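You operate a simulated robot arm through the tools that you are given. There is no shell and no other tool. Be economical: measure what you need, move in short steps, check, and stop when the job is done.

You are at the controls of a simulated robot arm. One attempt, no reset.

Task
Press both lids, then put away the jar whose lid lies flat.
Fine: plum jar and quince jar; on the stores shelf, door shut; the bulging jar stays on the worktop.

It is judged by the outcome, as a careful person would: the job done as asked, and still so three seconds after it is handed in. It fails if anything else is knocked over, pushed out of place, dropped, spilled or broken. A push-on lid holds only when it is set on centred and level and pressed home; a screw cap is set on level and turned clockwise until tight.

Robot
A 7-joint arm with a two-finger parallel gripper, fixed in place. Base frame: the origin is at the foot of the arm, x ahead of it, y to its left, z up. Units: cm, degrees, N and s.
With the tool pointing down near the work surface it reaches from about 10 to 58 cm from the base axis. Its first joint turns from -115.0 to 115.0 degrees. Payload 3.91 kg.
The tool frame sits at the grasp point between the pads (the TCP): z along the fingers, y along the line on which they close. The tips reach 3 cm beyond it. The gripper opens to 11 cm. The fingers are 2 cm wide and 1 cm thick; the gripper's body (4.8 by 11.2 cm) begins 5.5 cm behind the TCP.
Orientation is that of the tool frame in the base frame, as a unit quaternion [x, y, z, w]. With the fingers straight down and closing along the base's y, the tool's x points along the base's -x, its y along +y and its z along -z.

Tools
- The arm moves only by the tool drive_tool. Its argument "series" is a list of rows, each a list of 3 entries, a list of its own where there are three numbers: the shift along the tool's x, y, z in cm, then the turn, a rotation vector about the tool's x, y, z in degrees, then the gripper command, from -1 (shut) to 1 (fully open), values between in proportion. In form: [[[x, y, z], [ax, ay, az], hand], ...]. A call has 1 to 10 rows; each row shifts and turns the commanded pose from where the row before left it, along the tool's axes as they then stand. A row lasts 0.2 s, in which the tool goes at most 5 cm and 8.6 degrees; a call with a longer step from one row to the next is refused whole, and so is a gripper value outside its range. A pose out of reach is approached as far as the arm can. The call stops where the force on the tool passes 90 N (or 10 N more than at its start, if that is more) or the arm is blocked; 0.2 s more then pass. The fingers move at their own pace (about 10.8 cm/s each) and stop on an object; they squeeze with about 40 N. The grip force told is the motor's: it shows also when the fingers shut on nothing. Time passes only in rows, and 0.2 s behind the last, so rows that do not move let the fingers close. It gives the time, the measured TCP pose, the force on the tool (base axes), the opening and the grip force at its end, in the units of the frame above (readings bear some noise).
- Cameras (640 x 400 px; columns grow to the right, rows downward): "scene" is fixed at [5.08, 50.01, 134.8]; the picture's right is [-0.32, -0.95, 0.00], its down [-0.44, 0.15, -0.88] and it looks along [0.84, -0.28, -0.47] (base axes); focal length 214 px, centre (320, 200). "wrist" rides on the gripper at [-3.6, 0, -5.7] in the tool frame; the picture's right is [0.00, -1.00, 0.00], its down [0.97, 0.00, -0.24] and it looks along [0.24, 0.00, 0.97] (tool axes); focal length 218 px, centre (320, 200). There is no depth. A picture from a camera that has moved, and an enlarged one, comes with that camera's place and axes in the base frame and with its lens.
- snapshot(camera): a new picture of that camera. The clock stands still meanwhile.
- lift_body(by): slides the trunk up (or, below 0, down) by that many cm; the arm rides with it, the base frame stays. It gives what a move gives, with no picture.
- enlarge(camera, box): a new picture of the part [left, top, right, bottom] of that camera's present view, enlarged. The clock stands still meanwhile.
- sign_off(): hands the job in; it is judged then, once.

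Go step by step. Nothing tells you positions but the pictures and the camera data: compare them with the known pose of the tool, close in by small moves and look again before you grip or let go. The budget is 120 turns and 68 pictures, counting those below and the enlarged ones. Unless the task says otherwise, let go and move clear before handing in, and close with one line.

The tools are called after "Call:" as a command line: name --argument value ..., lists and objects as JSON in quotes. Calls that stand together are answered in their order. drive_tool: Moves the arm, as the interface text tells. Its arguments: {"type":"object","properties":{"series":{"type":"array"}},"required":["series"]} The other tools are called the same way: lift_body (by) slides the trunk up or down; snapshot (camera) takes a picture; enlarge (camera, box) takes an enlarged picture of a part of a camera's view; sign_off () hands the job in.

At the start:

```text
clock: 0.0
tcp_pos: [44.22, 31.84, 124.94]
tcp_rot: [-0.001, 1.0, 0.0, 0.0]
contact_force: [0.3, 0.4, -1.1]
width: 11.01
grip_force: 0.1
trunk travel left (down, up): [-82.5, 16.5]
```

scene: 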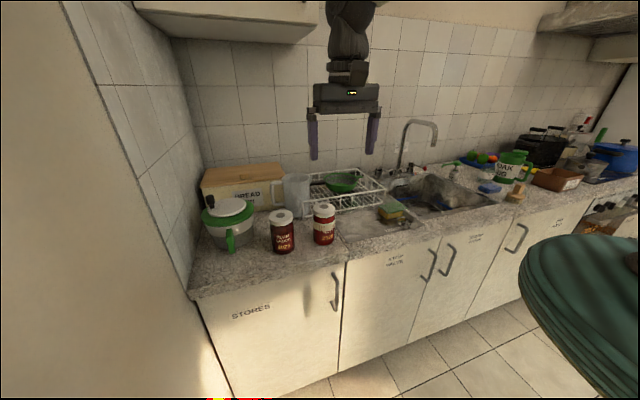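
wrist: 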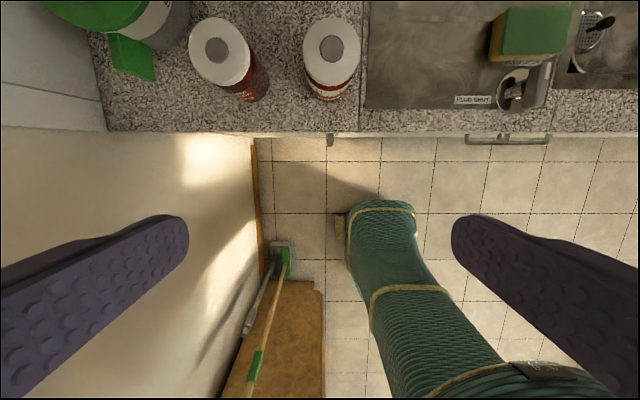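

I see two jars at roughly x 60, y 43 and y 33, with lids near z 101, left of the sink and above the STORES door. First I'll look closer at the jars, lids and door.

Call:
enlarge --camera "scene" --box '[190, 160, 390, 285]'

Call:
enlarge --camera "wrist" --box '[90, 0, 410, 200]'

Call:
enlarge --camera "scene" --box '[190, 240, 430, 390]'

```text
3.20 times, centred on (290, 222) of scene
camera zoom: at [5.08, 50.01, 134.8], right [-0.32, -0.95, 0.0], down [-0.44, 0.15, -0.88], along [0.84, -0.28, -0.47], focal length 686 px, centre (416, 128)
```

zoom: 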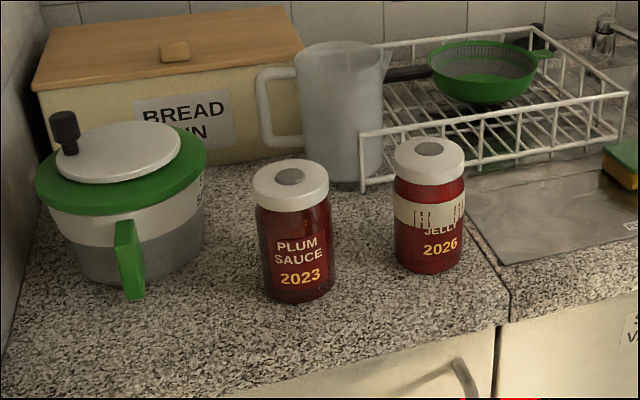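

```text
2.00 times, centred on (250, 100) of wrist
camera zoom: at [47.63, 31.8, 130.6], right [0.0, -1.0, 0.0], down [-0.97, 0.0, 0.24], along [-0.24, 0.0, -0.97], focal length 436 px, centre (460, 400)
```

zoom: 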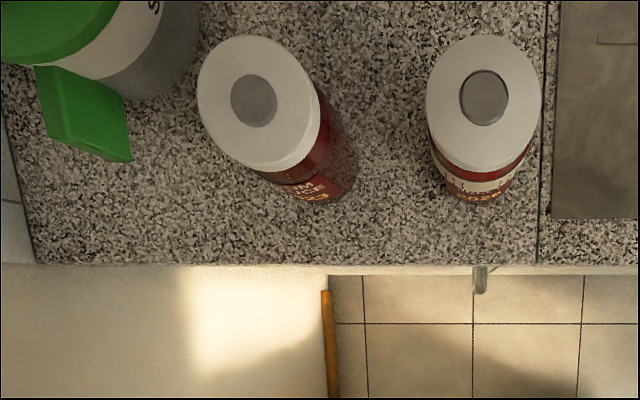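

```text
2.67 times, centred on (310, 315) of scene
camera zoom: at [5.08, 50.01, 134.8], right [-0.32, -0.95, 0.0], down [-0.44, 0.15, -0.88], along [0.84, -0.28, -0.47], focal length 572 px, centre (347, -107)
```

zoom: 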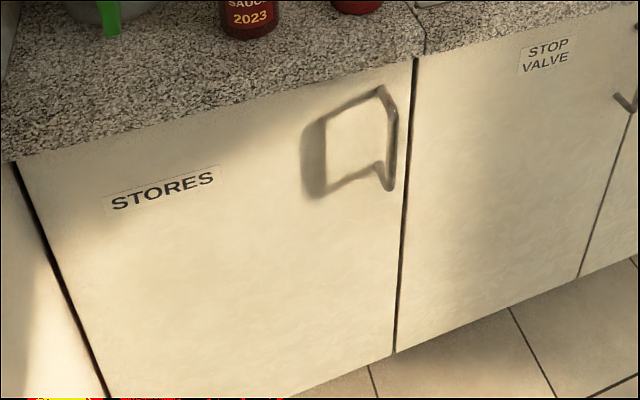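

Plum lid is about (59, 44, 101), quince lid about (58.5, 30.5, 102), counter about z 89, and the counter front edge about x 50. I'll try reaching above the quince jar, closing the gripper for pressing.

Call:
drive_tool --series '[[[-3, -0.3, 0], [0, 0, 0], -1], [[-3, -0.3, 0], [0, 0, 0], -1], [[-3, -0.3, 0], [0, 0, 0], -1], [[-3, -0.3, 0], [0, 0, 0], -1], [[-2, -0.1, 0], [0, 0, 0], -1], [[0, 0, 0], [0, 0, 0], -1]]'

Call:
snapshot --camera "scene"

Call:
snapshot --camera "wrist"

```text
clock: 1.4
tcp_pos: [57.95, 30.67, 125.07]
tcp_rot: [-0.001, 1.0, 0.0, 0.0]
contact_force: [0.4, 0.4, -0.4]
width: 0.0
grip_force: 37.9
trunk travel left (down, up): [-82.5, 16.5]
```

```text
62 pictures are left
```

scene: 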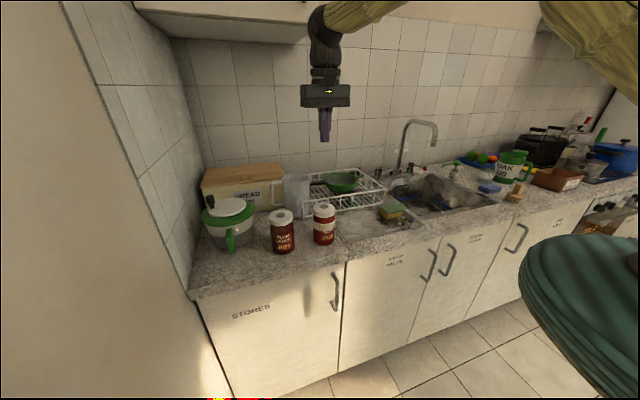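

```text
61 pictures are left
camera wrist: at [61.56, 30.64, 130.55], right [0.0, -1.0, 0.0], down [-0.97, 0.0, 0.24], along [-0.24, 0.0, -0.97], focal length 218 px, centre (320, 200)
```

wrist: 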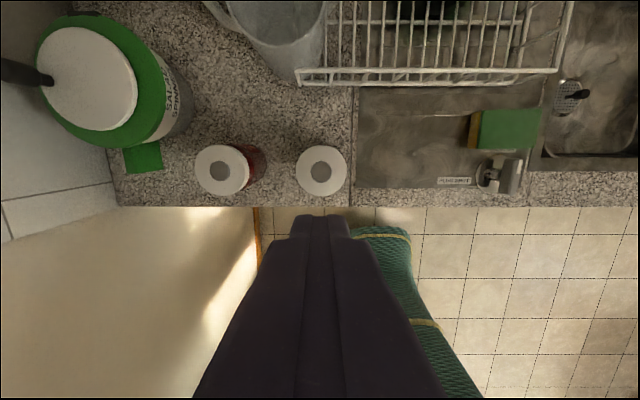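

The arm reaches it. Quince lid confirmed at about (58.5, 30.5). I'll descend to about 3 cm above it and look.

Call:
drive_tool --series '[[[-0.5, 0, 4], [0, 0, 0], -1], [[0, 0, 4], [0, 0, 0], -1], [[0, 0, 4], [0, 0, 0], -1], [[0, 0, 4], [0, 0, 0], -1], [[0, 0, 0], [0, 0, 0], -1]]'

Call:
snapshot --camera "wrist"

Call:
enlarge --camera "scene" --box '[240, 150, 400, 250]'

```text
clock: 2.6
tcp_pos: [58.3, 30.56, 108.93]
tcp_rot: [0.0, 1.0, 0.0, -0.001]
contact_force: [-0.2, -0.5, 0.2]
width: 0.0
grip_force: 37.9
trunk travel left (down, up): [-82.5, 16.5]
```

```text
60 pictures are left
camera wrist: at [61.93, 30.55, 114.51], right [0.0, -1.0, 0.0], down [-0.97, 0.0, 0.24], along [-0.24, 0.0, -0.97], focal length 218 px, centre (320, 200)
```

wrist: 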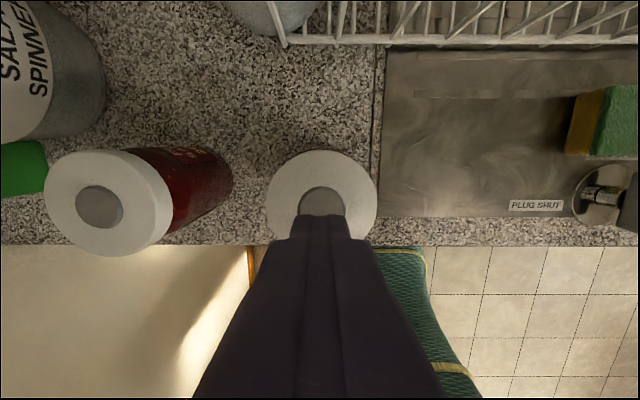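

```text
4.00 times, centred on (320, 200) of scene
camera zoom: at [5.08, 50.01, 134.8], right [-0.32, -0.95, 0.0], down [-0.44, 0.15, -0.88], along [0.84, -0.28, -0.47], focal length 858 px, centre (320, 200)
```

zoom: 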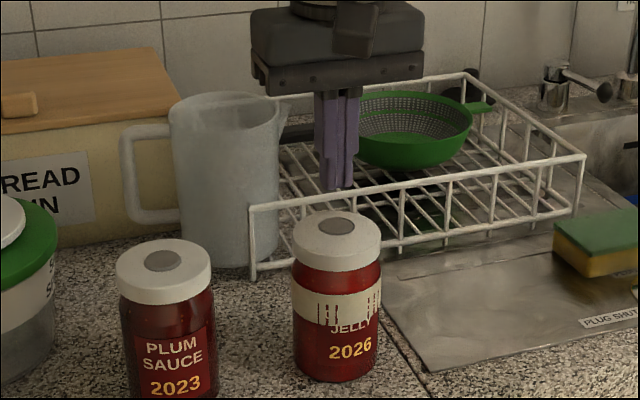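

The tip is centred over the lid, about 5 cm above. Descending gently to touch.

Call:
drive_tool --series '[[[0, 0, 1.5], [0, 0, 0], -1], [[0, 0, 1.5], [0, 0, 0], -1], [[0, 0, 0.4], [0, 0, 0], -1], [[0, 0, 0], [0, 0, 0], -1]]'

Call:
enlarge --camera "scene" --box '[280, 180, 360, 230]'

```text
clock: 3.6
tcp_pos: [58.42, 30.59, 105.52]
tcp_rot: [0.0, 1.0, 0.001, 0.0]
contact_force: [0.0, 0.5, 0.1]
width: 0.0
grip_force: 37.7
trunk travel left (down, up): [-82.5, 16.5]
```

```text
8.00 times, centred on (320, 205) of scene
camera zoom: at [5.08, 50.01, 134.8], right [-0.32, -0.95, 0.0], down [-0.44, 0.15, -0.88], along [0.84, -0.28, -0.47], focal length 1716 px, centre (320, 160)
```

zoom: 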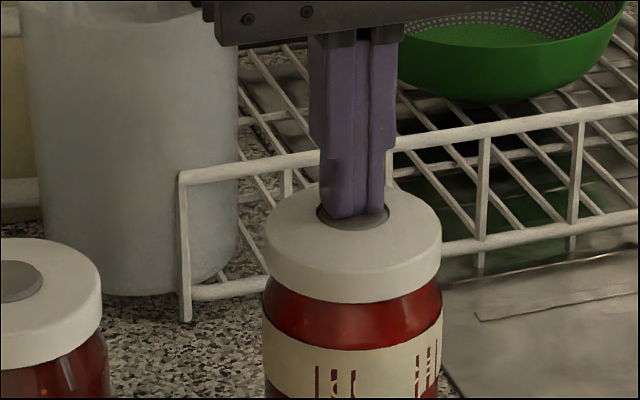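

The tip is nearly touching. Continuing in small steps.

Call:
drive_tool --series '[[[0, 0, 0.2], [0, 0, 0], -1], [[0, 0, 0.2], [0, 0, 0], -1], [[0, 0, 0], [0, 0, 0], -1]]'

```text
clock: 4.4
tcp_pos: [58.45, 30.55, 105.28]
tcp_rot: [-0.001, 1.0, 0.0, 0.001]
contact_force: [-2.7, -0.8, 8.0]
width: 0.02
grip_force: 37.8
trunk travel left (down, up): [-82.5, 16.5]
```

Contact is made at TCP z of about 105.3 with 8 N. I'll press further in small steps and watch for give.

Call:
drive_tool --series '[[[0, 0, 0.15], [0, 0, 0], -1], [[0, 0, 0], [0, 0, 0], -1]]'

Call:
drive_tool --series '[[[0, 0, 0.15], [0, 0, 0], -1], [[0, 0, 0], [0, 0, 0], -1]]'

Call:
enlarge --camera "scene" --box '[280, 180, 360, 230]'

```text
clock: 5.0
tcp_pos: [58.39, 30.5, 105.06]
tcp_rot: [0.0, 1.0, 0.001, 0.002]
contact_force: [-1.7, 1.1, 10.6]
width: 0.02
grip_force: 37.8
trunk travel left (down, up): [-82.5, 16.5]
```

```text
clock: 5.6
tcp_pos: [58.37, 30.59, 105.11]
tcp_rot: [-0.001, 1.0, 0.001, 0.001]
contact_force: [-0.6, 2.0, 16.2]
width: 0.0
grip_force: 37.9
trunk travel left (down, up): [-82.5, 16.5]
```

```text
8.00 times, centred on (320, 205) of scene
camera zoom: at [5.08, 50.01, 134.8], right [-0.32, -0.95, 0.0], down [-0.44, 0.15, -0.88], along [0.84, -0.28, -0.47], focal length 1716 px, centre (320, 160)
```

zoom: 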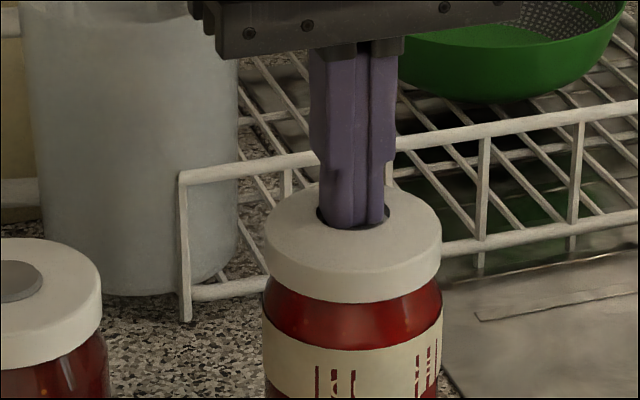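

The button seems to sink under the tip. I'll ease off and look at the lid, then go over to the plum.

Call:
drive_tool --series '[[[0, 0, 0.15], [0, 0, 0], -1], [[0, 0, 0], [0, 0, 0], -1]]'

Call:
drive_tool --series '[[[0, 0, -1.5], [0, 0, 0], -1], [[0, 0, -3], [0, 0, 0], -1], [[0, 3, 0], [0, 0, 0], -1], [[0, 3, 0], [0, 0, 0], -1], [[0, 3, 0], [0, 0, 0], -1], [[0, 3, 0], [0, 0, 0], -1], [[0, 0, 0], [0, 0, 0], -1]]'

Call:
snapshot --camera "wrist"

Call:
enlarge --camera "scene" --box '[256, 180, 352, 240]'

```text
clock: 6.2
tcp_pos: [58.34, 30.61, 104.9]
tcp_rot: [-0.001, 1.0, 0.001, 0.002]
contact_force: [1.1, 3.4, 25.1]
width: 0.0
grip_force: 37.2
trunk travel left (down, up): [-82.5, 16.5]
```

```text
clock: 7.8
tcp_pos: [58.35, 42.3, 109.26]
tcp_rot: [-0.001, 1.0, 0.0, 0.0]
contact_force: [-0.1, -0.5, 0.4]
width: 0.0
grip_force: 37.9
trunk travel left (down, up): [-82.5, 16.5]
```

```text
56 pictures are left
camera wrist: at [62.03, 42.4, 114.91], right [0.0, -1.0, 0.0], down [-0.97, 0.0, 0.24], along [-0.24, 0.0, -0.97], focal length 218 px, centre (320, 200)
```

wrist: 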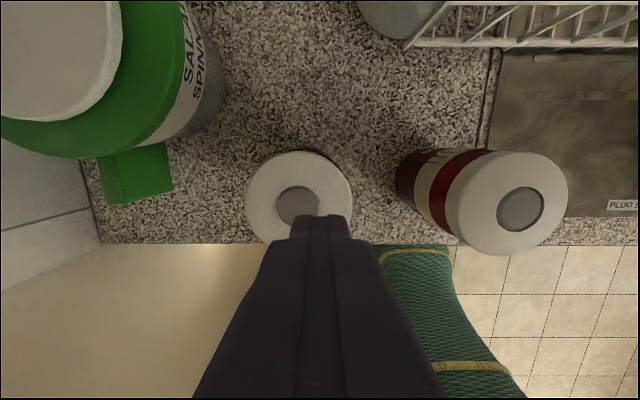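

```text
6.67 times, centred on (304, 210) of scene
camera zoom: at [5.08, 50.01, 134.8], right [-0.32, -0.95, 0.0], down [-0.44, 0.15, -0.88], along [0.84, -0.28, -0.47], focal length 1430 px, centre (427, 133)
```

zoom: 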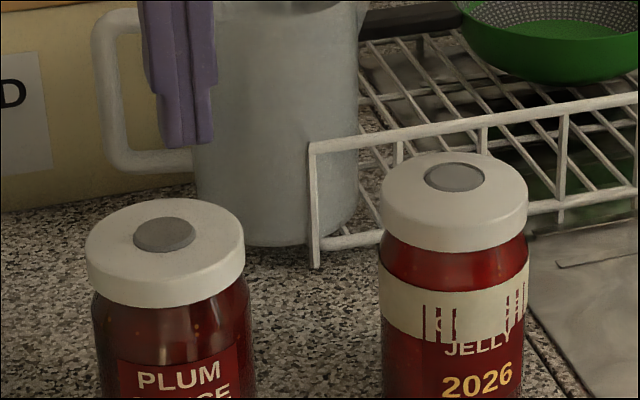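

Plum button is about 1.35 cm further left. Shifting over it and lowering.

Call:
drive_tool --series '[[[0, 1.35, 0], [0, 0, 0], -1], [[0, 0, 1.5], [0, 0, 0], -1], [[0, 0, 1.5], [0, 0, 0], -1], [[0, 0, 0.6], [0, 0, 0], -1], [[0, 0, 0], [0, 0, 0], -1]]'

Call:
enlarge --camera "scene" --box '[240, 180, 320, 230]'

```text
clock: 9.0
tcp_pos: [58.43, 43.89, 105.58]
tcp_rot: [0.0, 1.0, 0.0, 0.0]
contact_force: [-0.2, 0.3, 0.6]
width: 0.02
grip_force: 37.4
trunk travel left (down, up): [-82.5, 16.5]
```

```text
8.00 times, centred on (280, 205) of scene
camera zoom: at [5.08, 50.01, 134.8], right [-0.32, -0.95, 0.0], down [-0.44, 0.15, -0.88], along [0.84, -0.28, -0.47], focal length 1716 px, centre (640, 160)
```

zoom: 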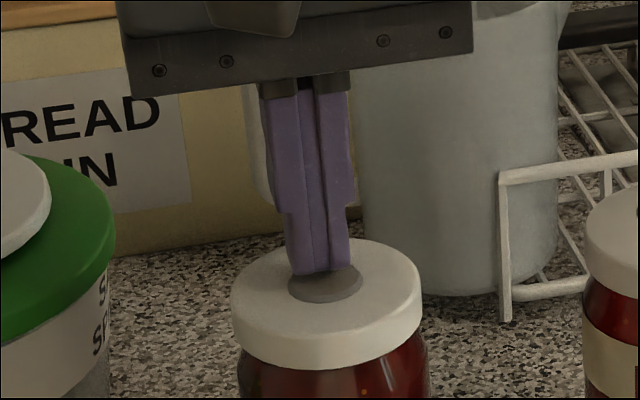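

Centred, with a small gap. Going down in small steps.

Call:
drive_tool --series '[[[0, 0, 0.2], [0, 0, 0], -1], [[0, 0, 0.2], [0, 0, 0], -1], [[0, 0, 0], [0, 0, 0], -1]]'

Call:
drive_tool --series '[[[0, 0, 0.15], [0, 0, 0], -1], [[0, 0, 0], [0, 0, 0], -1]]'

Call:
drive_tool --series '[[[0, 0, 0.15], [0, 0, 0], -1], [[0, 0, 0], [0, 0, 0], -1]]'

Call:
drive_tool --series '[[[0, 0, 0.15], [0, 0, 0], -1], [[0, 0, 0], [0, 0, 0], -1]]'

```text
clock: 9.8
tcp_pos: [58.53, 44.04, 105.25]
tcp_rot: [-0.001, 1.0, 0.0, 0.0]
contact_force: [-0.3, 0.3, 0.0]
width: 0.0
grip_force: 37.8
trunk travel left (down, up): [-82.5, 16.5]
```

```text
clock: 10.4
tcp_pos: [58.53, 44.01, 105.21]
tcp_rot: [-0.001, 1.0, 0.001, 0.001]
contact_force: [-1.2, -1.2, 2.7]
width: 0.01
grip_force: 37.6
trunk travel left (down, up): [-82.5, 16.5]
```

```text
clock: 11.0
tcp_pos: [58.53, 44.01, 105.01]
tcp_rot: [0.0, 1.0, 0.001, 0.001]
contact_force: [-3.7, 0.5, 8.7]
width: 0.0
grip_force: 37.5
trunk travel left (down, up): [-82.5, 16.5]
```

```text
clock: 11.6
tcp_pos: [58.55, 44.05, 104.88]
tcp_rot: [-0.001, 1.0, 0.002, 0.002]
contact_force: [0.6, 2.7, 14.4]
width: 0.0
grip_force: 36.9
trunk travel left (down, up): [-82.5, 16.5]
```

Call:
drive_tool --series '[[[0, 0, 0.15], [0, 0, 0], -1], [[0, 0, 0], [0, 0, 0], -1]]'

Call:
drive_tool --series '[[[0, 0, 0.15], [0, 0, 0], -1], [[0, 0, 0], [0, 0, 0], -1]]'

Call:
enlarge --camera "scene" --box '[240, 180, 320, 230]'

```text
clock: 12.2
tcp_pos: [58.47, 43.9, 105.03]
tcp_rot: [0.0, 1.0, 0.002, 0.002]
contact_force: [5.3, 6.1, 23.2]
width: 0.02
grip_force: 37.8
trunk travel left (down, up): [-82.5, 16.5]
```

```text
clock: 12.8
tcp_pos: [58.55, 43.95, 105.03]
tcp_rot: [-0.001, 1.0, 0.003, 0.003]
contact_force: [7.3, 6.8, 30.8]
width: 0.0
grip_force: 38.2
trunk travel left (down, up): [-82.5, 16.5]
```

```text
8.00 times, centred on (280, 205) of scene
camera zoom: at [5.08, 50.01, 134.8], right [-0.32, -0.95, 0.0], down [-0.44, 0.15, -0.88], along [0.84, -0.28, -0.47], focal length 1716 px, centre (640, 160)
```

zoom: 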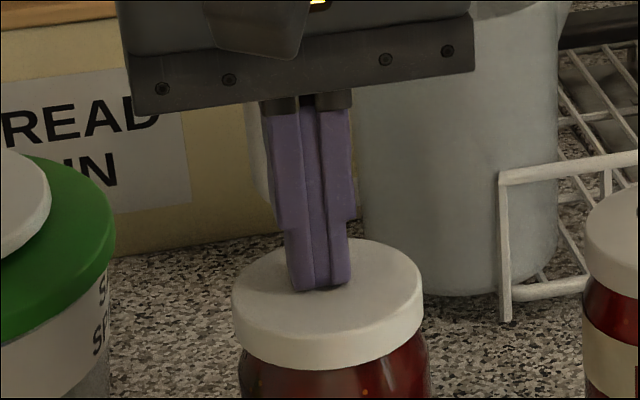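

Force rose to about 31 N. Backing off to look at both lids after pressing.

Call:
drive_tool --series '[[[0, 0, -1.5], [0, 0, 0], -1], [[0, 0, -4], [0, 0, 0], -1], [[0, 0, -4], [0, 0, 0], -1], [[0, 0, 0], [0, 0, 0], -1]]'

Call:
enlarge --camera "scene" --box '[240, 180, 320, 230]'

Call:
enlarge --camera "scene" --box '[280, 180, 360, 230]'

```text
clock: 13.8
tcp_pos: [58.3, 43.95, 113.86]
tcp_rot: [0.0, 1.0, -0.001, 0.0]
contact_force: [0.4, 0.4, -0.4]
width: 0.0
grip_force: 37.6
trunk travel left (down, up): [-82.5, 16.5]
```

```text
8.00 times, centred on (280, 205) of scene
camera zoom: at [5.08, 50.01, 134.8], right [-0.32, -0.95, 0.0], down [-0.44, 0.15, -0.88], along [0.84, -0.28, -0.47], focal length 1716 px, centre (640, 160)
```

zoom: 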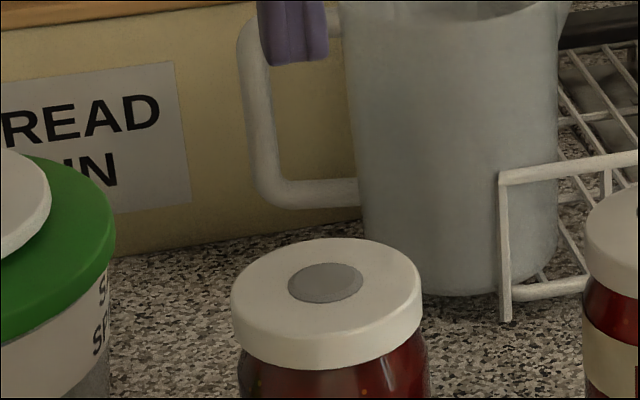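

```text
8.00 times, centred on (320, 205) of scene
camera zoom: at [5.08, 50.01, 134.8], right [-0.32, -0.95, 0.0], down [-0.44, 0.15, -0.88], along [0.84, -0.28, -0.47], focal length 1716 px, centre (320, 160)
```

zoom: 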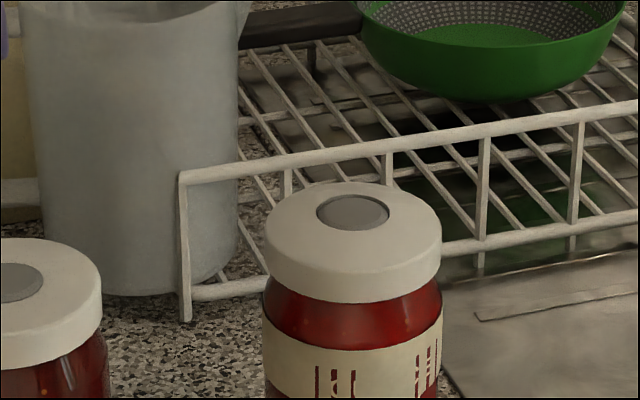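

The quince button looks recessed and the plum's slightly proud, so I need a grazing view to be sure. I'll back off, turn the tool horizontal, pointing at the counter, and look with the wrist camera.

Call:
drive_tool --series '[[[4, -2, 0], [0, 0, 0], -1], [[4, -2, 0], [0, 0, 0], -1], [[4, -2, 0], [0, 0, 0], -1], [[4, -1, 0], [0, 0, 0], -1], [[0, 0, 0], [0, 0, 0], -1]]'

Call:
drive_tool --series '[[[0, 0, 0], [0, -8.5, 0], -1], [[0, 0, 0], [0, -8.5, 0], -1], [[0, 0, 0], [0, -8.5, 0], -1], [[0, 0, 0], [0, -8.5, 0], -1], [[0, 0, 0], [0, -8.5, 0], -1], [[0, 0, 0], [0, -8.5, 0], -1], [[0, 0, 0], [0, -8.5, 0], -1], [[0, 0, 0], [0, -8.5, 0], -1], [[0, 0, 0], [0, -8.5, 0], -1], [[0, 0, 0], [0, -8.5, 0], -1]]'

Call:
snapshot --camera "wrist"

```text
clock: 15.0
tcp_pos: [42.73, 37.04, 113.86]
tcp_rot: [0.0, 1.0, 0.0, 0.0]
contact_force: [-0.1, 0.1, 0.2]
width: 0.02
grip_force: 37.7
trunk travel left (down, up): [-82.5, 16.5]
```

```text
clock: 17.2
tcp_pos: [44.34, 35.15, 114.32]
tcp_rot: [0.023, 0.739, -0.013, 0.674]
contact_force: [-1.0, -0.1, 0.5]
width: 0.0
grip_force: 37.6
trunk travel left (down, up): [-82.5, 16.5]
```

```text
50 pictures are left
camera wrist: at [38.98, 35.22, 118.36], right [-0.05, -1.0, -0.01], down [-0.33, 0.03, -0.94], along [0.94, -0.04, -0.33], focal length 218 px, centre (320, 200)
```

wrist: 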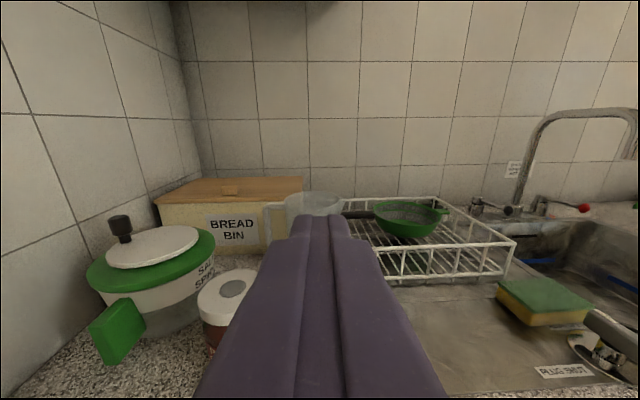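

Fingers block the view; I'll open them and lower the trunk 8 cm for a more grazing look.

Call:
drive_tool --series '[[[0, 0, 0], [0, 0, 0], 1], [[0, 0, 0], [0, 0, 0], 1], [[0, 0, 0], [0, 0, 0], 1]]'

Call:
lift_body --by -8

Call:
snapshot --camera "wrist"

```text
clock: 18.0
tcp_pos: [44.38, 34.9, 114.42]
tcp_rot: [0.023, 0.739, -0.013, 0.673]
contact_force: [1.1, 1.2, 0.8]
width: 10.99
grip_force: 0.0
trunk travel left (down, up): [-82.5, 16.5]
```

```text
clock: 19.2
tcp_pos: [44.36, 34.96, 106.13]
tcp_rot: [0.022, 0.738, -0.015, 0.675]
contact_force: [-0.1, -0.5, -0.2]
width: 11.0
grip_force: 0.0
trunk travel left (down, up): [-74.5, 24.5]
```

```text
49 pictures are left
camera wrist: at [39.01, 35.12, 110.19], right [-0.05, -1.0, -0.01], down [-0.33, 0.02, -0.95], along [0.94, -0.05, -0.33], focal length 218 px, centre (320, 200)
```

wrist: 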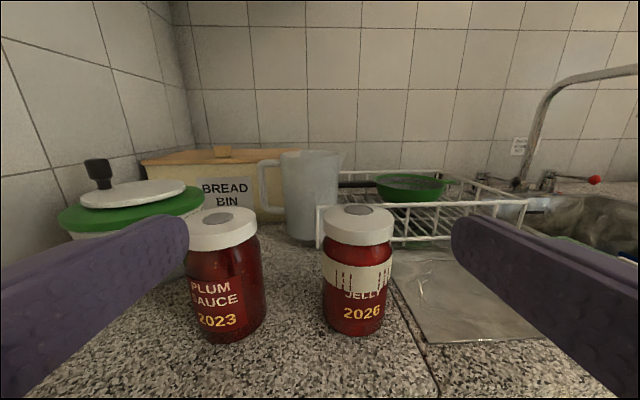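

Good view. Lowering 4 cm more to see the lids at a grazing angle, and enlarging.

Call:
lift_body --by -5

Call:
enlarge --camera "wrist" --box '[180, 140, 276, 200]'

Call:
enlarge --camera "wrist" --box '[310, 140, 406, 200]'

```text
clock: 20.1
tcp_pos: [44.39, 34.9, 101.2]
tcp_rot: [0.022, 0.737, -0.016, 0.675]
contact_force: [0.3, -0.8, -0.2]
width: 11.0
grip_force: 0.0
trunk travel left (down, up): [-69.5, 29.5]
```

```text
6.67 times, centred on (228, 170) of wrist
camera zoom: at [39.02, 35.09, 105.12], right [-0.05, -1.0, -0.01], down [-0.32, 0.02, -0.95], along [0.94, -0.05, -0.33], focal length 1455 px, centre (933, 400)
```

zoom: 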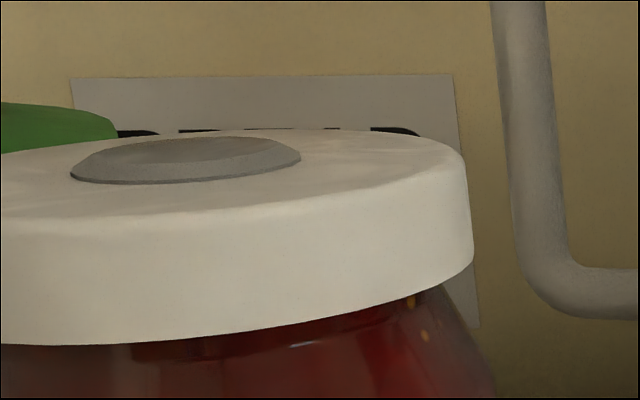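

```text
6.67 times, centred on (358, 170) of wrist
camera zoom: at [39.02, 35.09, 105.12], right [-0.05, -1.0, -0.01], down [-0.32, 0.02, -0.95], along [0.94, -0.05, -0.33], focal length 1455 px, centre (67, 400)
```

zoom: 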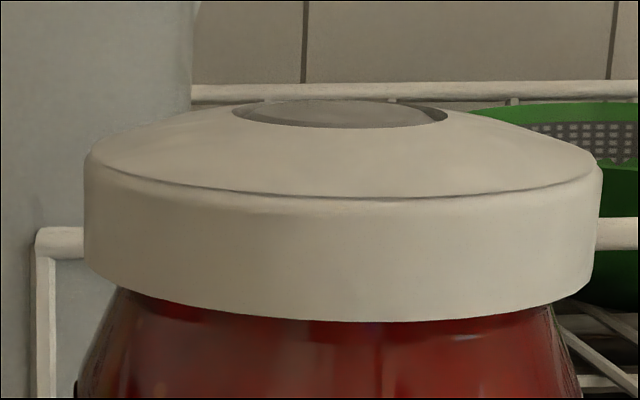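

The quince lid surface is clearly domed (bulging), while the plum lid surface is flat. To be sure the quince press counted, I'll go back and press it once more, firmly and centred.

Call:
lift_body --by 13

Call:
drive_tool --series '[[[0, 0, 0], [0, 8.5, 0], -1], [[0, 0, 0], [0, 8.5, 0], -1], [[0, 0, 0], [0, 8.5, 0], -1], [[0, 0, 0], [0, 8.5, 0], -1], [[0, 0, 0], [0, 8.5, 0], -1], [[0, 0, 0], [0, 8.5, 0], -1], [[0, 0, 0], [0, 8.5, 0], -1], [[0, 0, 0], [0, 8.5, 0], -1], [[0, 0, 0], [0, 8.5, 0], -1], [[0, 0, 0], [0, 8.5, 0], -1]]'

Call:
drive_tool --series '[[[0, 0, 0], [0, 0, 0], -1], [[0, 0, 0], [0, 0, 0], -1]]'

```text
clock: 21.7
tcp_pos: [44.29, 34.92, 114.08]
tcp_rot: [0.02, 0.737, -0.018, 0.675]
contact_force: [0.3, -0.6, 0.5]
width: 11.0
grip_force: 0.1
trunk travel left (down, up): [-82.5, 16.5]
```

```text
clock: 23.9
tcp_pos: [42.52, 36.83, 114.11]
tcp_rot: [0.0, 1.0, 0.0, -0.002]
contact_force: [-0.2, -0.1, -0.4]
width: 0.0
grip_force: 37.9
trunk travel left (down, up): [-82.5, 16.5]
```

```text
clock: 24.5
tcp_pos: [42.36, 36.83, 114.0]
tcp_rot: [0.0, 1.0, 0.0, 0.001]
contact_force: [0.9, 0.1, 0.2]
width: 0.02
grip_force: 37.5
trunk travel left (down, up): [-82.5, 16.5]
```

Call:
drive_tool --series '[[[-4, -1.6, 0], [0, 0, 0], -1], [[-4, -1.6, 0], [0, 0, 0], -1], [[-4, -1.6, 0], [0, 0, 0], -1], [[-4, -1.6, 0], [0, 0, 0], -1], [[0, 0, 3], [0, 0, 0], -1], [[0, 0, 3], [0, 0, 0], -1], [[0, 0, 2], [0, 0, 0], -1], [[0, 0, 0], [0, 0, 0], -1]]'

Call:
enlarge --camera "wrist" --box '[240, 150, 400, 250]'

Call:
enlarge --camera "scene" --box '[280, 180, 360, 230]'

```text
clock: 26.3
tcp_pos: [58.37, 30.48, 106.1]
tcp_rot: [0.0, 1.0, 0.0, 0.001]
contact_force: [-0.3, -0.3, -0.3]
width: 0.0
grip_force: 37.5
trunk travel left (down, up): [-82.5, 16.5]
```

```text
4.00 times, centred on (320, 200) of wrist
camera zoom: at [61.99, 30.35, 111.72], right [0.0, -1.0, 0.0], down [-0.97, 0.0, 0.24], along [-0.24, 0.0, -0.97], focal length 873 px, centre (320, 200)
```

zoom: 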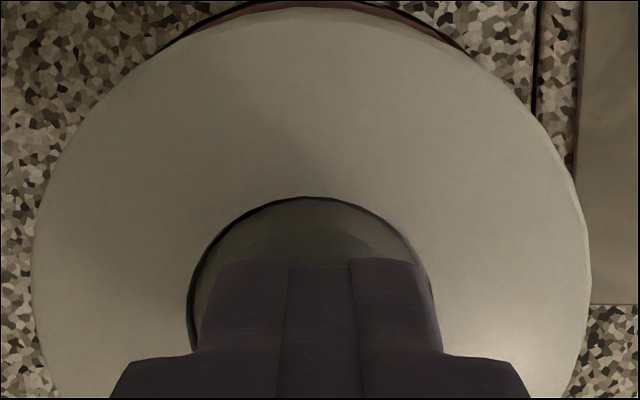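

```text
8.00 times, centred on (320, 205) of scene
camera zoom: at [5.08, 50.01, 134.8], right [-0.32, -0.95, 0.0], down [-0.44, 0.15, -0.88], along [0.84, -0.28, -0.47], focal length 1716 px, centre (320, 160)
```

zoom: 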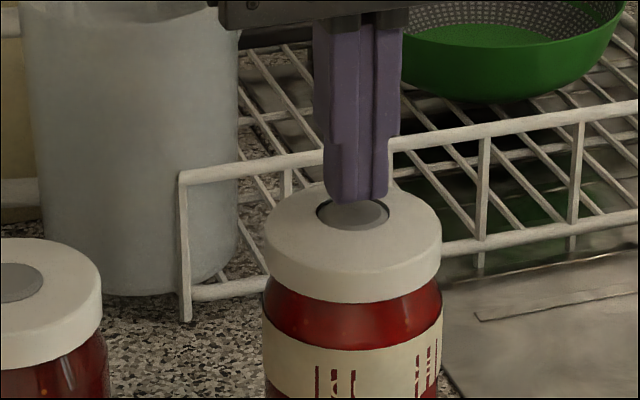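

Well centred on the button. Pressing.

Call:
drive_tool --series '[[[0, 0.1, 0.5], [0, 0, 0], -1], [[0, 0, 0.2], [0, 0, 0], -1], [[0, 0, 0.2], [0, 0, 0], -1], [[0, 0, 0], [0, 0, 0], -1]]'

Call:
drive_tool --series '[[[0, 0, 0.2], [0, 0, 0], -1], [[0, 0, 0.2], [0, 0, 0], -1], [[0, 0, 0], [0, 0, 0], -1]]'

Call:
drive_tool --series '[[[0, 0, 0.2], [0, 0, 0], -1], [[0, 0, 0], [0, 0, 0], -1]]'

Call:
enlarge --camera "scene" --box '[280, 180, 360, 230]'

```text
clock: 27.3
tcp_pos: [58.31, 30.52, 105.25]
tcp_rot: [-0.001, 1.0, -0.001, 0.0]
contact_force: [-2.1, 0.9, 7.5]
width: 0.0
grip_force: 37.9
trunk travel left (down, up): [-82.5, 16.5]
```

```text
clock: 28.1
tcp_pos: [58.32, 30.48, 105.0]
tcp_rot: [0.0, 1.0, 0.001, 0.003]
contact_force: [1.4, -4.3, 23.5]
width: 0.01
grip_force: 37.4
trunk travel left (down, up): [-82.5, 16.5]
```

```text
clock: 28.7
tcp_pos: [58.4, 30.42, 104.91]
tcp_rot: [0.0, 1.0, 0.003, 0.003]
contact_force: [4.1, -1.6, 38.7]
width: 0.01
grip_force: 37.9
trunk travel left (down, up): [-82.5, 16.5]
```

```text
8.00 times, centred on (320, 205) of scene
camera zoom: at [5.08, 50.01, 134.8], right [-0.32, -0.95, 0.0], down [-0.44, 0.15, -0.88], along [0.84, -0.28, -0.47], focal length 1716 px, centre (320, 160)
```

zoom: 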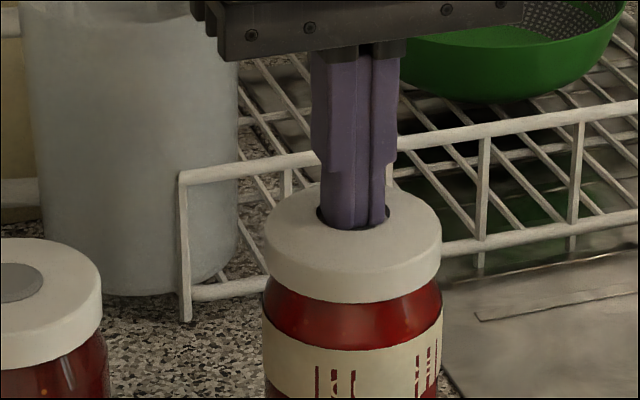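

Both lids are pressed: the quince is the bulging one and stays; the plum (flat) goes away. Next is the door: I'll retract, back off in front of the counter, tilt the tool forward, lower the trunk and look at the handle (estimated x 47.5, y 30, z 69–85).

Call:
drive_tool --series '[[[0, 0, -2], [0, 0, 0], -1], [[0, 0, -4], [0, 0, 0], -1], [[0, 0, -3], [0, 0, 0], -1], [[5, 0, 0], [0, 0, 0], 0], [[5, 0, 0], [0, 0, 0], 0], [[5, 0, 0], [0, 0, 0], 0], [[5, 0, 0], [0, 0, 0], 0], [[0, 0, 0], [0, 0, 0], 0]]'

Call:
drive_tool --series '[[[0, 0, 0], [0, -8, 0], 0], [[0, 0, 0], [0, -8, 0], 0], [[0, 0, 0], [0, -8, 0], 0], [[0, 0, 0], [0, -8, 0], 0], [[0, 0, 0], [0, -8, 0], 0], [[0, 0, 0], [0, -8, 0], 0], [[0, 0, 0], [0, 0, 0], 0]]'

Call:
lift_body --by -28

Call:
snapshot --camera "wrist"

Call:
snapshot --camera "scene"

```text
clock: 30.5
tcp_pos: [38.62, 30.7, 113.87]
tcp_rot: [0.001, 1.0, 0.0, 0.0]
contact_force: [0.6, -0.5, -0.2]
width: 5.48
grip_force: 0.1
trunk travel left (down, up): [-82.5, 16.5]
```

```text
clock: 32.1
tcp_pos: [38.58, 30.68, 113.66]
tcp_rot: [0.0, 0.913, 0.001, 0.407]
contact_force: [0.6, -0.1, -0.4]
width: 5.51
grip_force: 0.1
trunk travel left (down, up): [-82.5, 16.5]
```

```text
clock: 34.9
tcp_pos: [38.47, 30.67, 85.6]
tcp_rot: [0.0, 0.914, 0.0, 0.407]
contact_force: [0.0, -0.3, 0.3]
width: 5.51
grip_force: 0.0
trunk travel left (down, up): [-54.5, 44.5]
```

```text
43 pictures are left
camera wrist: at [36.67, 30.57, 92.02], right [0.0, -1.0, 0.0], down [-0.83, 0.0, -0.56], along [0.56, 0.0, -0.83], focal length 218 px, centre (320, 200)
```

wrist: 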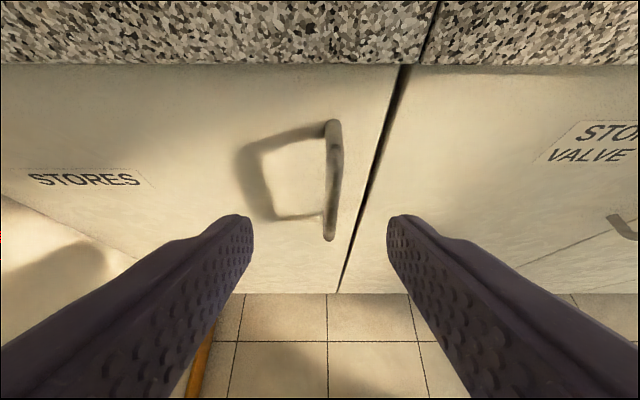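

```text
42 pictures are left
```

scene: 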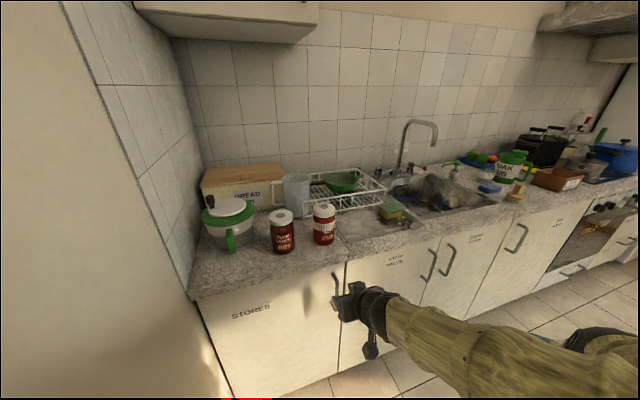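

The handle bar is at about x 48, y 29.6, z 66–83. I'll approach along the tool axis, 8 of 12 cm, then check.

Call:
drive_tool --series '[[[0, -1, 3], [0, 0, 0], 0], [[0, 0, 3], [0, 0, 0], 0], [[0, 0, 2], [0, 0, 0], 0], [[0, 0, 0], [0, 0, 0], 0]]'

Call:
snapshot --camera "wrist"

Call:
enlarge --camera "scene" --box '[288, 240, 416, 320]'

```text
clock: 35.9
tcp_pos: [44.46, 29.58, 80.41]
tcp_rot: [-0.001, 0.913, 0.001, 0.407]
contact_force: [-0.3, 0.0, 0.6]
width: 5.5
grip_force: 0.0
trunk travel left (down, up): [-54.5, 44.5]
```

```text
41 pictures are left
camera wrist: at [42.66, 29.48, 86.79], right [0.0, -1.0, 0.0], down [-0.83, 0.0, -0.56], along [0.56, 0.0, -0.83], focal length 218 px, centre (320, 200)
```

wrist: 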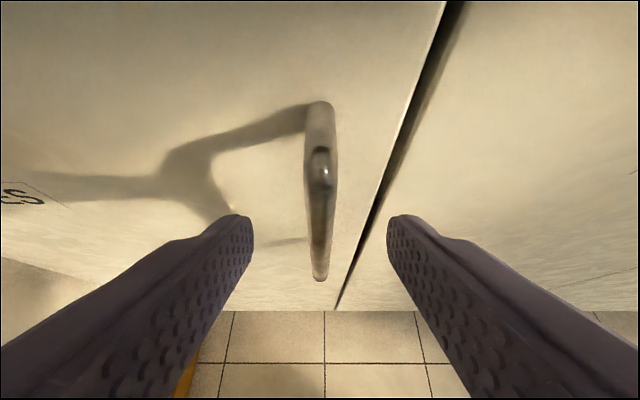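

```text
5.00 times, centred on (352, 280) of scene
camera zoom: at [5.08, 50.01, 134.8], right [-0.32, -0.95, 0.0], down [-0.44, 0.15, -0.88], along [0.84, -0.28, -0.47], focal length 1072 px, centre (160, -200)
```

zoom: 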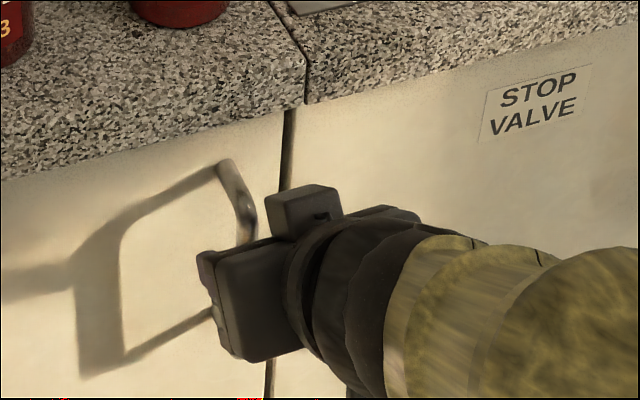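

The bar is centred between the fingers. Advancing 4.4 cm and closing.

Call:
drive_tool --series '[[[0, 0, 2.2], [0, 0, 0], 0], [[0, 0, 2.2], [0, 0, 0], 0], [[0, 0, 0], [0, 0, 0], 0], [[0, 0, 0], [0, 0, 0], -1], [[0, 0, 0], [0, 0, 0], -1], [[0, 0, 0], [0, 0, 0], -1]]'

Call:
snapshot --camera "wrist"

```text
clock: 37.3
tcp_pos: [47.71, 29.6, 77.49]
tcp_rot: [0.0, 0.913, 0.0, 0.407]
contact_force: [-0.1, -2.7, -2.6]
width: 1.39
grip_force: 45.2
trunk travel left (down, up): [-54.5, 44.5]
```

```text
39 pictures are left
camera wrist: at [45.89, 29.46, 83.74], right [0.0, -1.0, 0.0], down [-0.83, 0.0, -0.56], along [0.56, 0.0, -0.83], focal length 218 px, centre (320, 200)
```

wrist: 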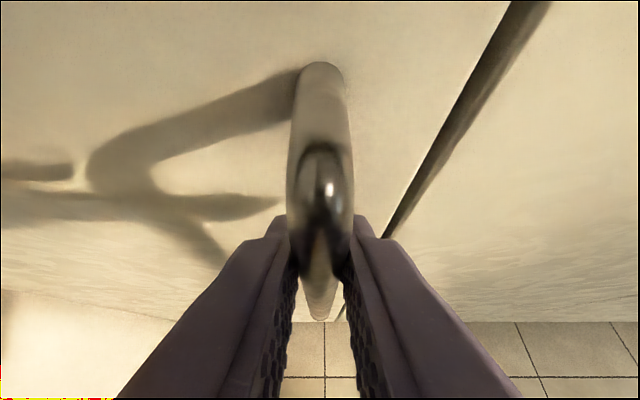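

Gripped (1.4 cm bar). Now pulling along the door's arc with the hinge taken at about (52, 69.5), 3° per row.

Call:
drive_tool --series '[[[0.7, 0.1, -0.78], [1.1, 0, 1.0], -1], [[0.7, 0.15, -0.78], [1.1, 0, 1.0], -1], [[1.397, 0.264, -1.551], [2.23, 0, 2.0], -1], [[0, 0, 0], [0, 0, 0], -1]]'

Call:
snapshot --camera "scene"

```text
clock: 38.3
tcp_pos: [43.47, 30.32, 77.4]
tcp_rot: [0.048, 0.912, -0.021, 0.406]
contact_force: [-2.6, -5.1, 1.1]
width: 1.39
grip_force: 45.0
trunk travel left (down, up): [-54.5, 44.5]
```

```text
38 pictures are left
```

scene: 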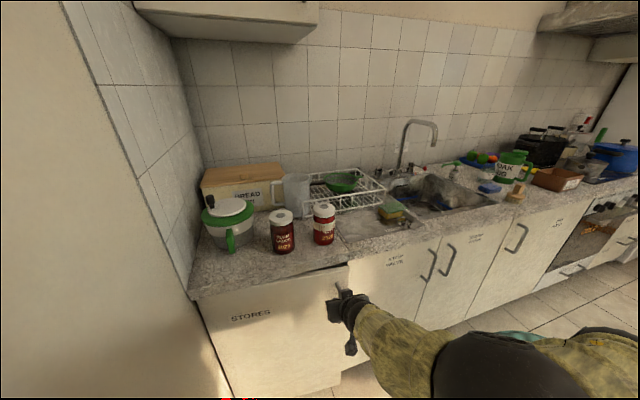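

The door is opening with little force. Continuing along the arc.

Call:
drive_tool --series '[[[1.397, 0.264, -1.551], [2.23, 0, 2.0], -1], [[1.397, 0.264, -1.551], [2.23, 0, 2.0], -1], [[1.397, 0.264, -1.551], [2.23, 0, 2.0], -1], [[1.397, 0.264, -1.551], [2.23, 0, 2.0], -1], [[0, 0, 0], [0, 0, 0], -1]]'

Call:
drive_tool --series '[[[1.397, 0.264, -1.551], [2.23, 0, 2.0], -1], [[1.397, 0.264, -1.551], [2.23, 0, 2.0], -1], [[1.397, 0.264, -1.551], [2.23, 0, 2.0], -1], [[0, 0, 0], [0, 0, 0], -1]]'

Call:
snapshot --camera "scene"

```text
clock: 39.5
tcp_pos: [37.11, 32.39, 77.44]
tcp_rot: [0.164, 0.903, -0.064, 0.393]
contact_force: [16.6, 39.0, -26.5]
width: 1.41
grip_force: 45.0
trunk travel left (down, up): [-54.5, 44.5]
```

```text
clock: 40.5
tcp_pos: [32.41, 34.95, 77.44]
tcp_rot: [0.235, 0.88, -0.102, 0.399]
contact_force: [26.2, 42.0, 24.3]
width: 1.4
grip_force: 44.9
trunk travel left (down, up): [-54.5, 44.5]
```

```text
37 pictures are left
```

scene: 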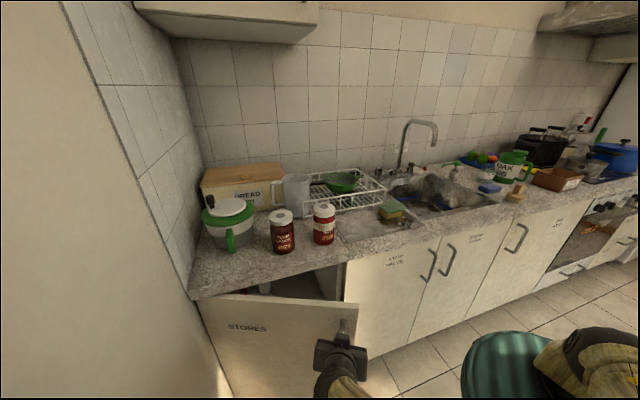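

The door is about 25° open and force is building because the arm is getting cramped. I'll release and slide straight up off the handle with the trunk.

Call:
drive_tool --series '[[[0, 0, 0], [0, 0, 0], 0], [[0, 0, 0], [0, 0, 0], 0], [[0, 0, -1], [0, 0, 0], 0], [[0, 0, -1], [0, 0, 0], 0], [[0, 0, 0], [0, 0, 0], 0]]'

Call:
lift_body --by 20

Call:
snapshot --camera "wrist"

Call:
snapshot --camera "scene"

```text
clock: 41.7
tcp_pos: [30.69, 34.89, 78.36]
tcp_rot: [0.235, 0.881, -0.11, 0.397]
contact_force: [0.4, 0.0, 0.6]
width: 5.48
grip_force: 0.0
trunk travel left (down, up): [-54.5, 44.5]
```

```text
clock: 43.9
tcp_pos: [30.55, 34.95, 98.43]
tcp_rot: [0.236, 0.882, -0.108, 0.394]
contact_force: [1.0, 0.0, -0.3]
width: 5.49
grip_force: 0.1
trunk travel left (down, up): [-74.5, 24.5]
```

```text
36 pictures are left
camera wrist: at [28.93, 35.85, 104.88], right [-0.5, -0.87, 0.0], down [-0.72, 0.41, -0.57], along [0.49, -0.29, -0.82], focal length 218 px, centre (320, 200)
```

wrist: 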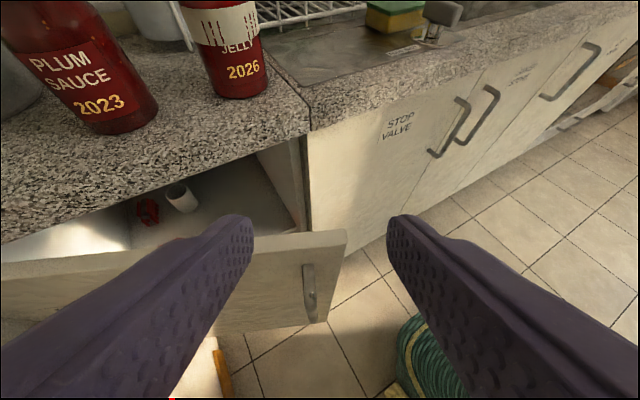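

```text
35 pictures are left
```

scene: 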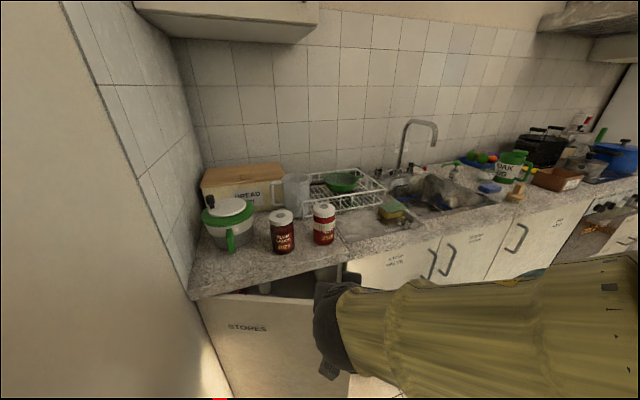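

The door holds at about 25°, and a shelf is visible inside. I'll return the tool to pointing straight down with fingers shut, to push the door further open from inside its edge.

Call:
drive_tool --series '[[[0, 0, 0], [-5.95, 0, -5.35], -1], [[0, 0, 0], [-5.95, 0, -5.35], -1], [[0, 0, 0], [-5.95, 0, -5.35], -1], [[0, 0, 0], [-2.2, 0, -2.0], -1], [[0, 0, 0], [0, 8, 0], -1], [[0, 0, 0], [0, 8, 0], -1], [[0, 0, 0], [0, 8, 0], -1], [[0, 0, 0], [0, 8, 0], -1], [[0, 0, 0], [0, 8, 0], -1], [[0, 0, 0], [0, 8, 0], -1]]'

Call:
snapshot --camera "wrist"

```text
clock: 46.1
tcp_pos: [28.58, 36.28, 98.72]
tcp_rot: [-0.001, 1.0, 0.0, -0.002]
contact_force: [0.0, -0.1, 0.4]
width: 0.01
grip_force: 37.5
trunk travel left (down, up): [-74.5, 24.5]
```

```text
34 pictures are left
camera wrist: at [32.24, 36.33, 104.31], right [0.0, -1.0, 0.0], down [-0.97, 0.0, 0.24], along [-0.24, 0.0, -0.97], focal length 218 px, centre (320, 200)
```

wrist: 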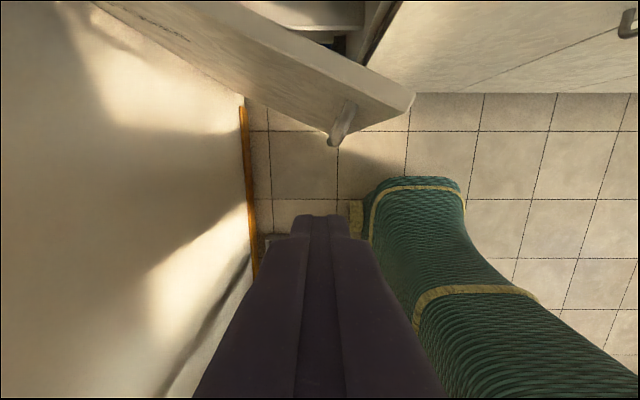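

The door's edge is at about (36, 29). I'll go over its top to (41.5, 33) and then down so the tips reach behind the door.

Call:
drive_tool --series '[[[-4.3, -1.1, 0], [0, 0, 0], -1], [[-4.3, -1.1, 0], [0, 0, 0], -1], [[-4.3, -1.1, 0], [0, 0, 0], -1], [[0, 0, 4], [0, 0, 0], -1], [[0, 0, 4], [0, 0, 0], -1], [[0, 0, 2], [0, 0, 0], -1], [[0, 0, 0], [0, 0, 0], -1]]'

Call:
snapshot --camera "wrist"

Call:
enlarge --camera "scene" --box '[190, 220, 430, 370]'

```text
clock: 47.7
tcp_pos: [41.55, 33.17, 88.62]
tcp_rot: [0.0, 1.0, -0.001, 0.0]
contact_force: [0.7, -0.6, -0.3]
width: 0.0
grip_force: 37.2
trunk travel left (down, up): [-74.5, 24.5]
```

```text
33 pictures are left
camera wrist: at [45.12, 33.05, 94.24], right [0.0, -1.0, 0.0], down [-0.97, 0.0, 0.24], along [-0.24, 0.0, -0.97], focal length 218 px, centre (320, 200)
```

wrist: 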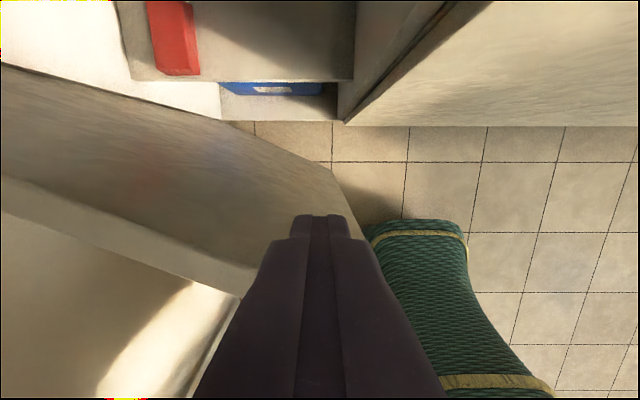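

```text
2.67 times, centred on (310, 295) of scene
camera zoom: at [5.08, 50.01, 134.8], right [-0.32, -0.95, 0.0], down [-0.44, 0.15, -0.88], along [0.84, -0.28, -0.47], focal length 572 px, centre (347, -53)
```

zoom: 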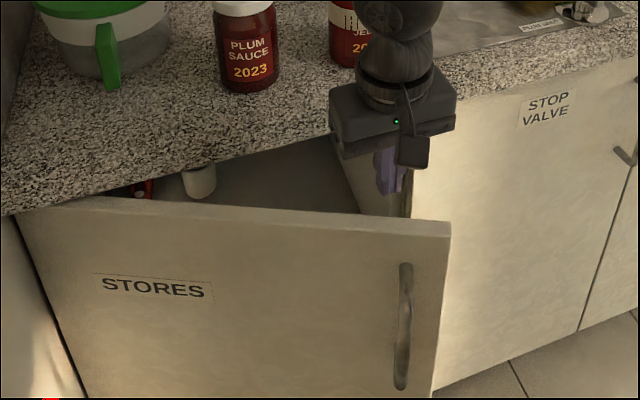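

The finger hangs behind the door. Descending 6 cm and pushing the door open along its arc.

Call:
drive_tool --series '[[[0, 0.6, 3], [0, 0, 0], -1], [[0, 0, 3], [0, 0, 0], -1], [[3.7, 1.3, 0], [0, 0, 0], -1], [[3.5, 1.6, 0], [0, 0, 0], -1], [[3.3, 2.0, 0], [0, 0, 0], -1], [[3.1, 2.4, 0], [0, 0, 0], -1], [[0, 0, 0], [0, 0, 0], -1]]'

Call:
snapshot --camera "scene"

```text
clock: 49.3
tcp_pos: [27.98, 40.79, 82.67]
tcp_rot: [0.003, 1.0, 0.0, 0.001]
contact_force: [-0.1, -0.1, -0.1]
width: 0.0
grip_force: 37.3
trunk travel left (down, up): [-74.5, 24.5]
```

```text
31 pictures are left
```

scene: 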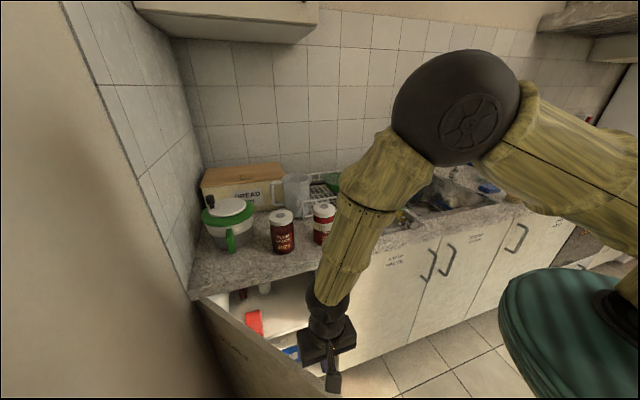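

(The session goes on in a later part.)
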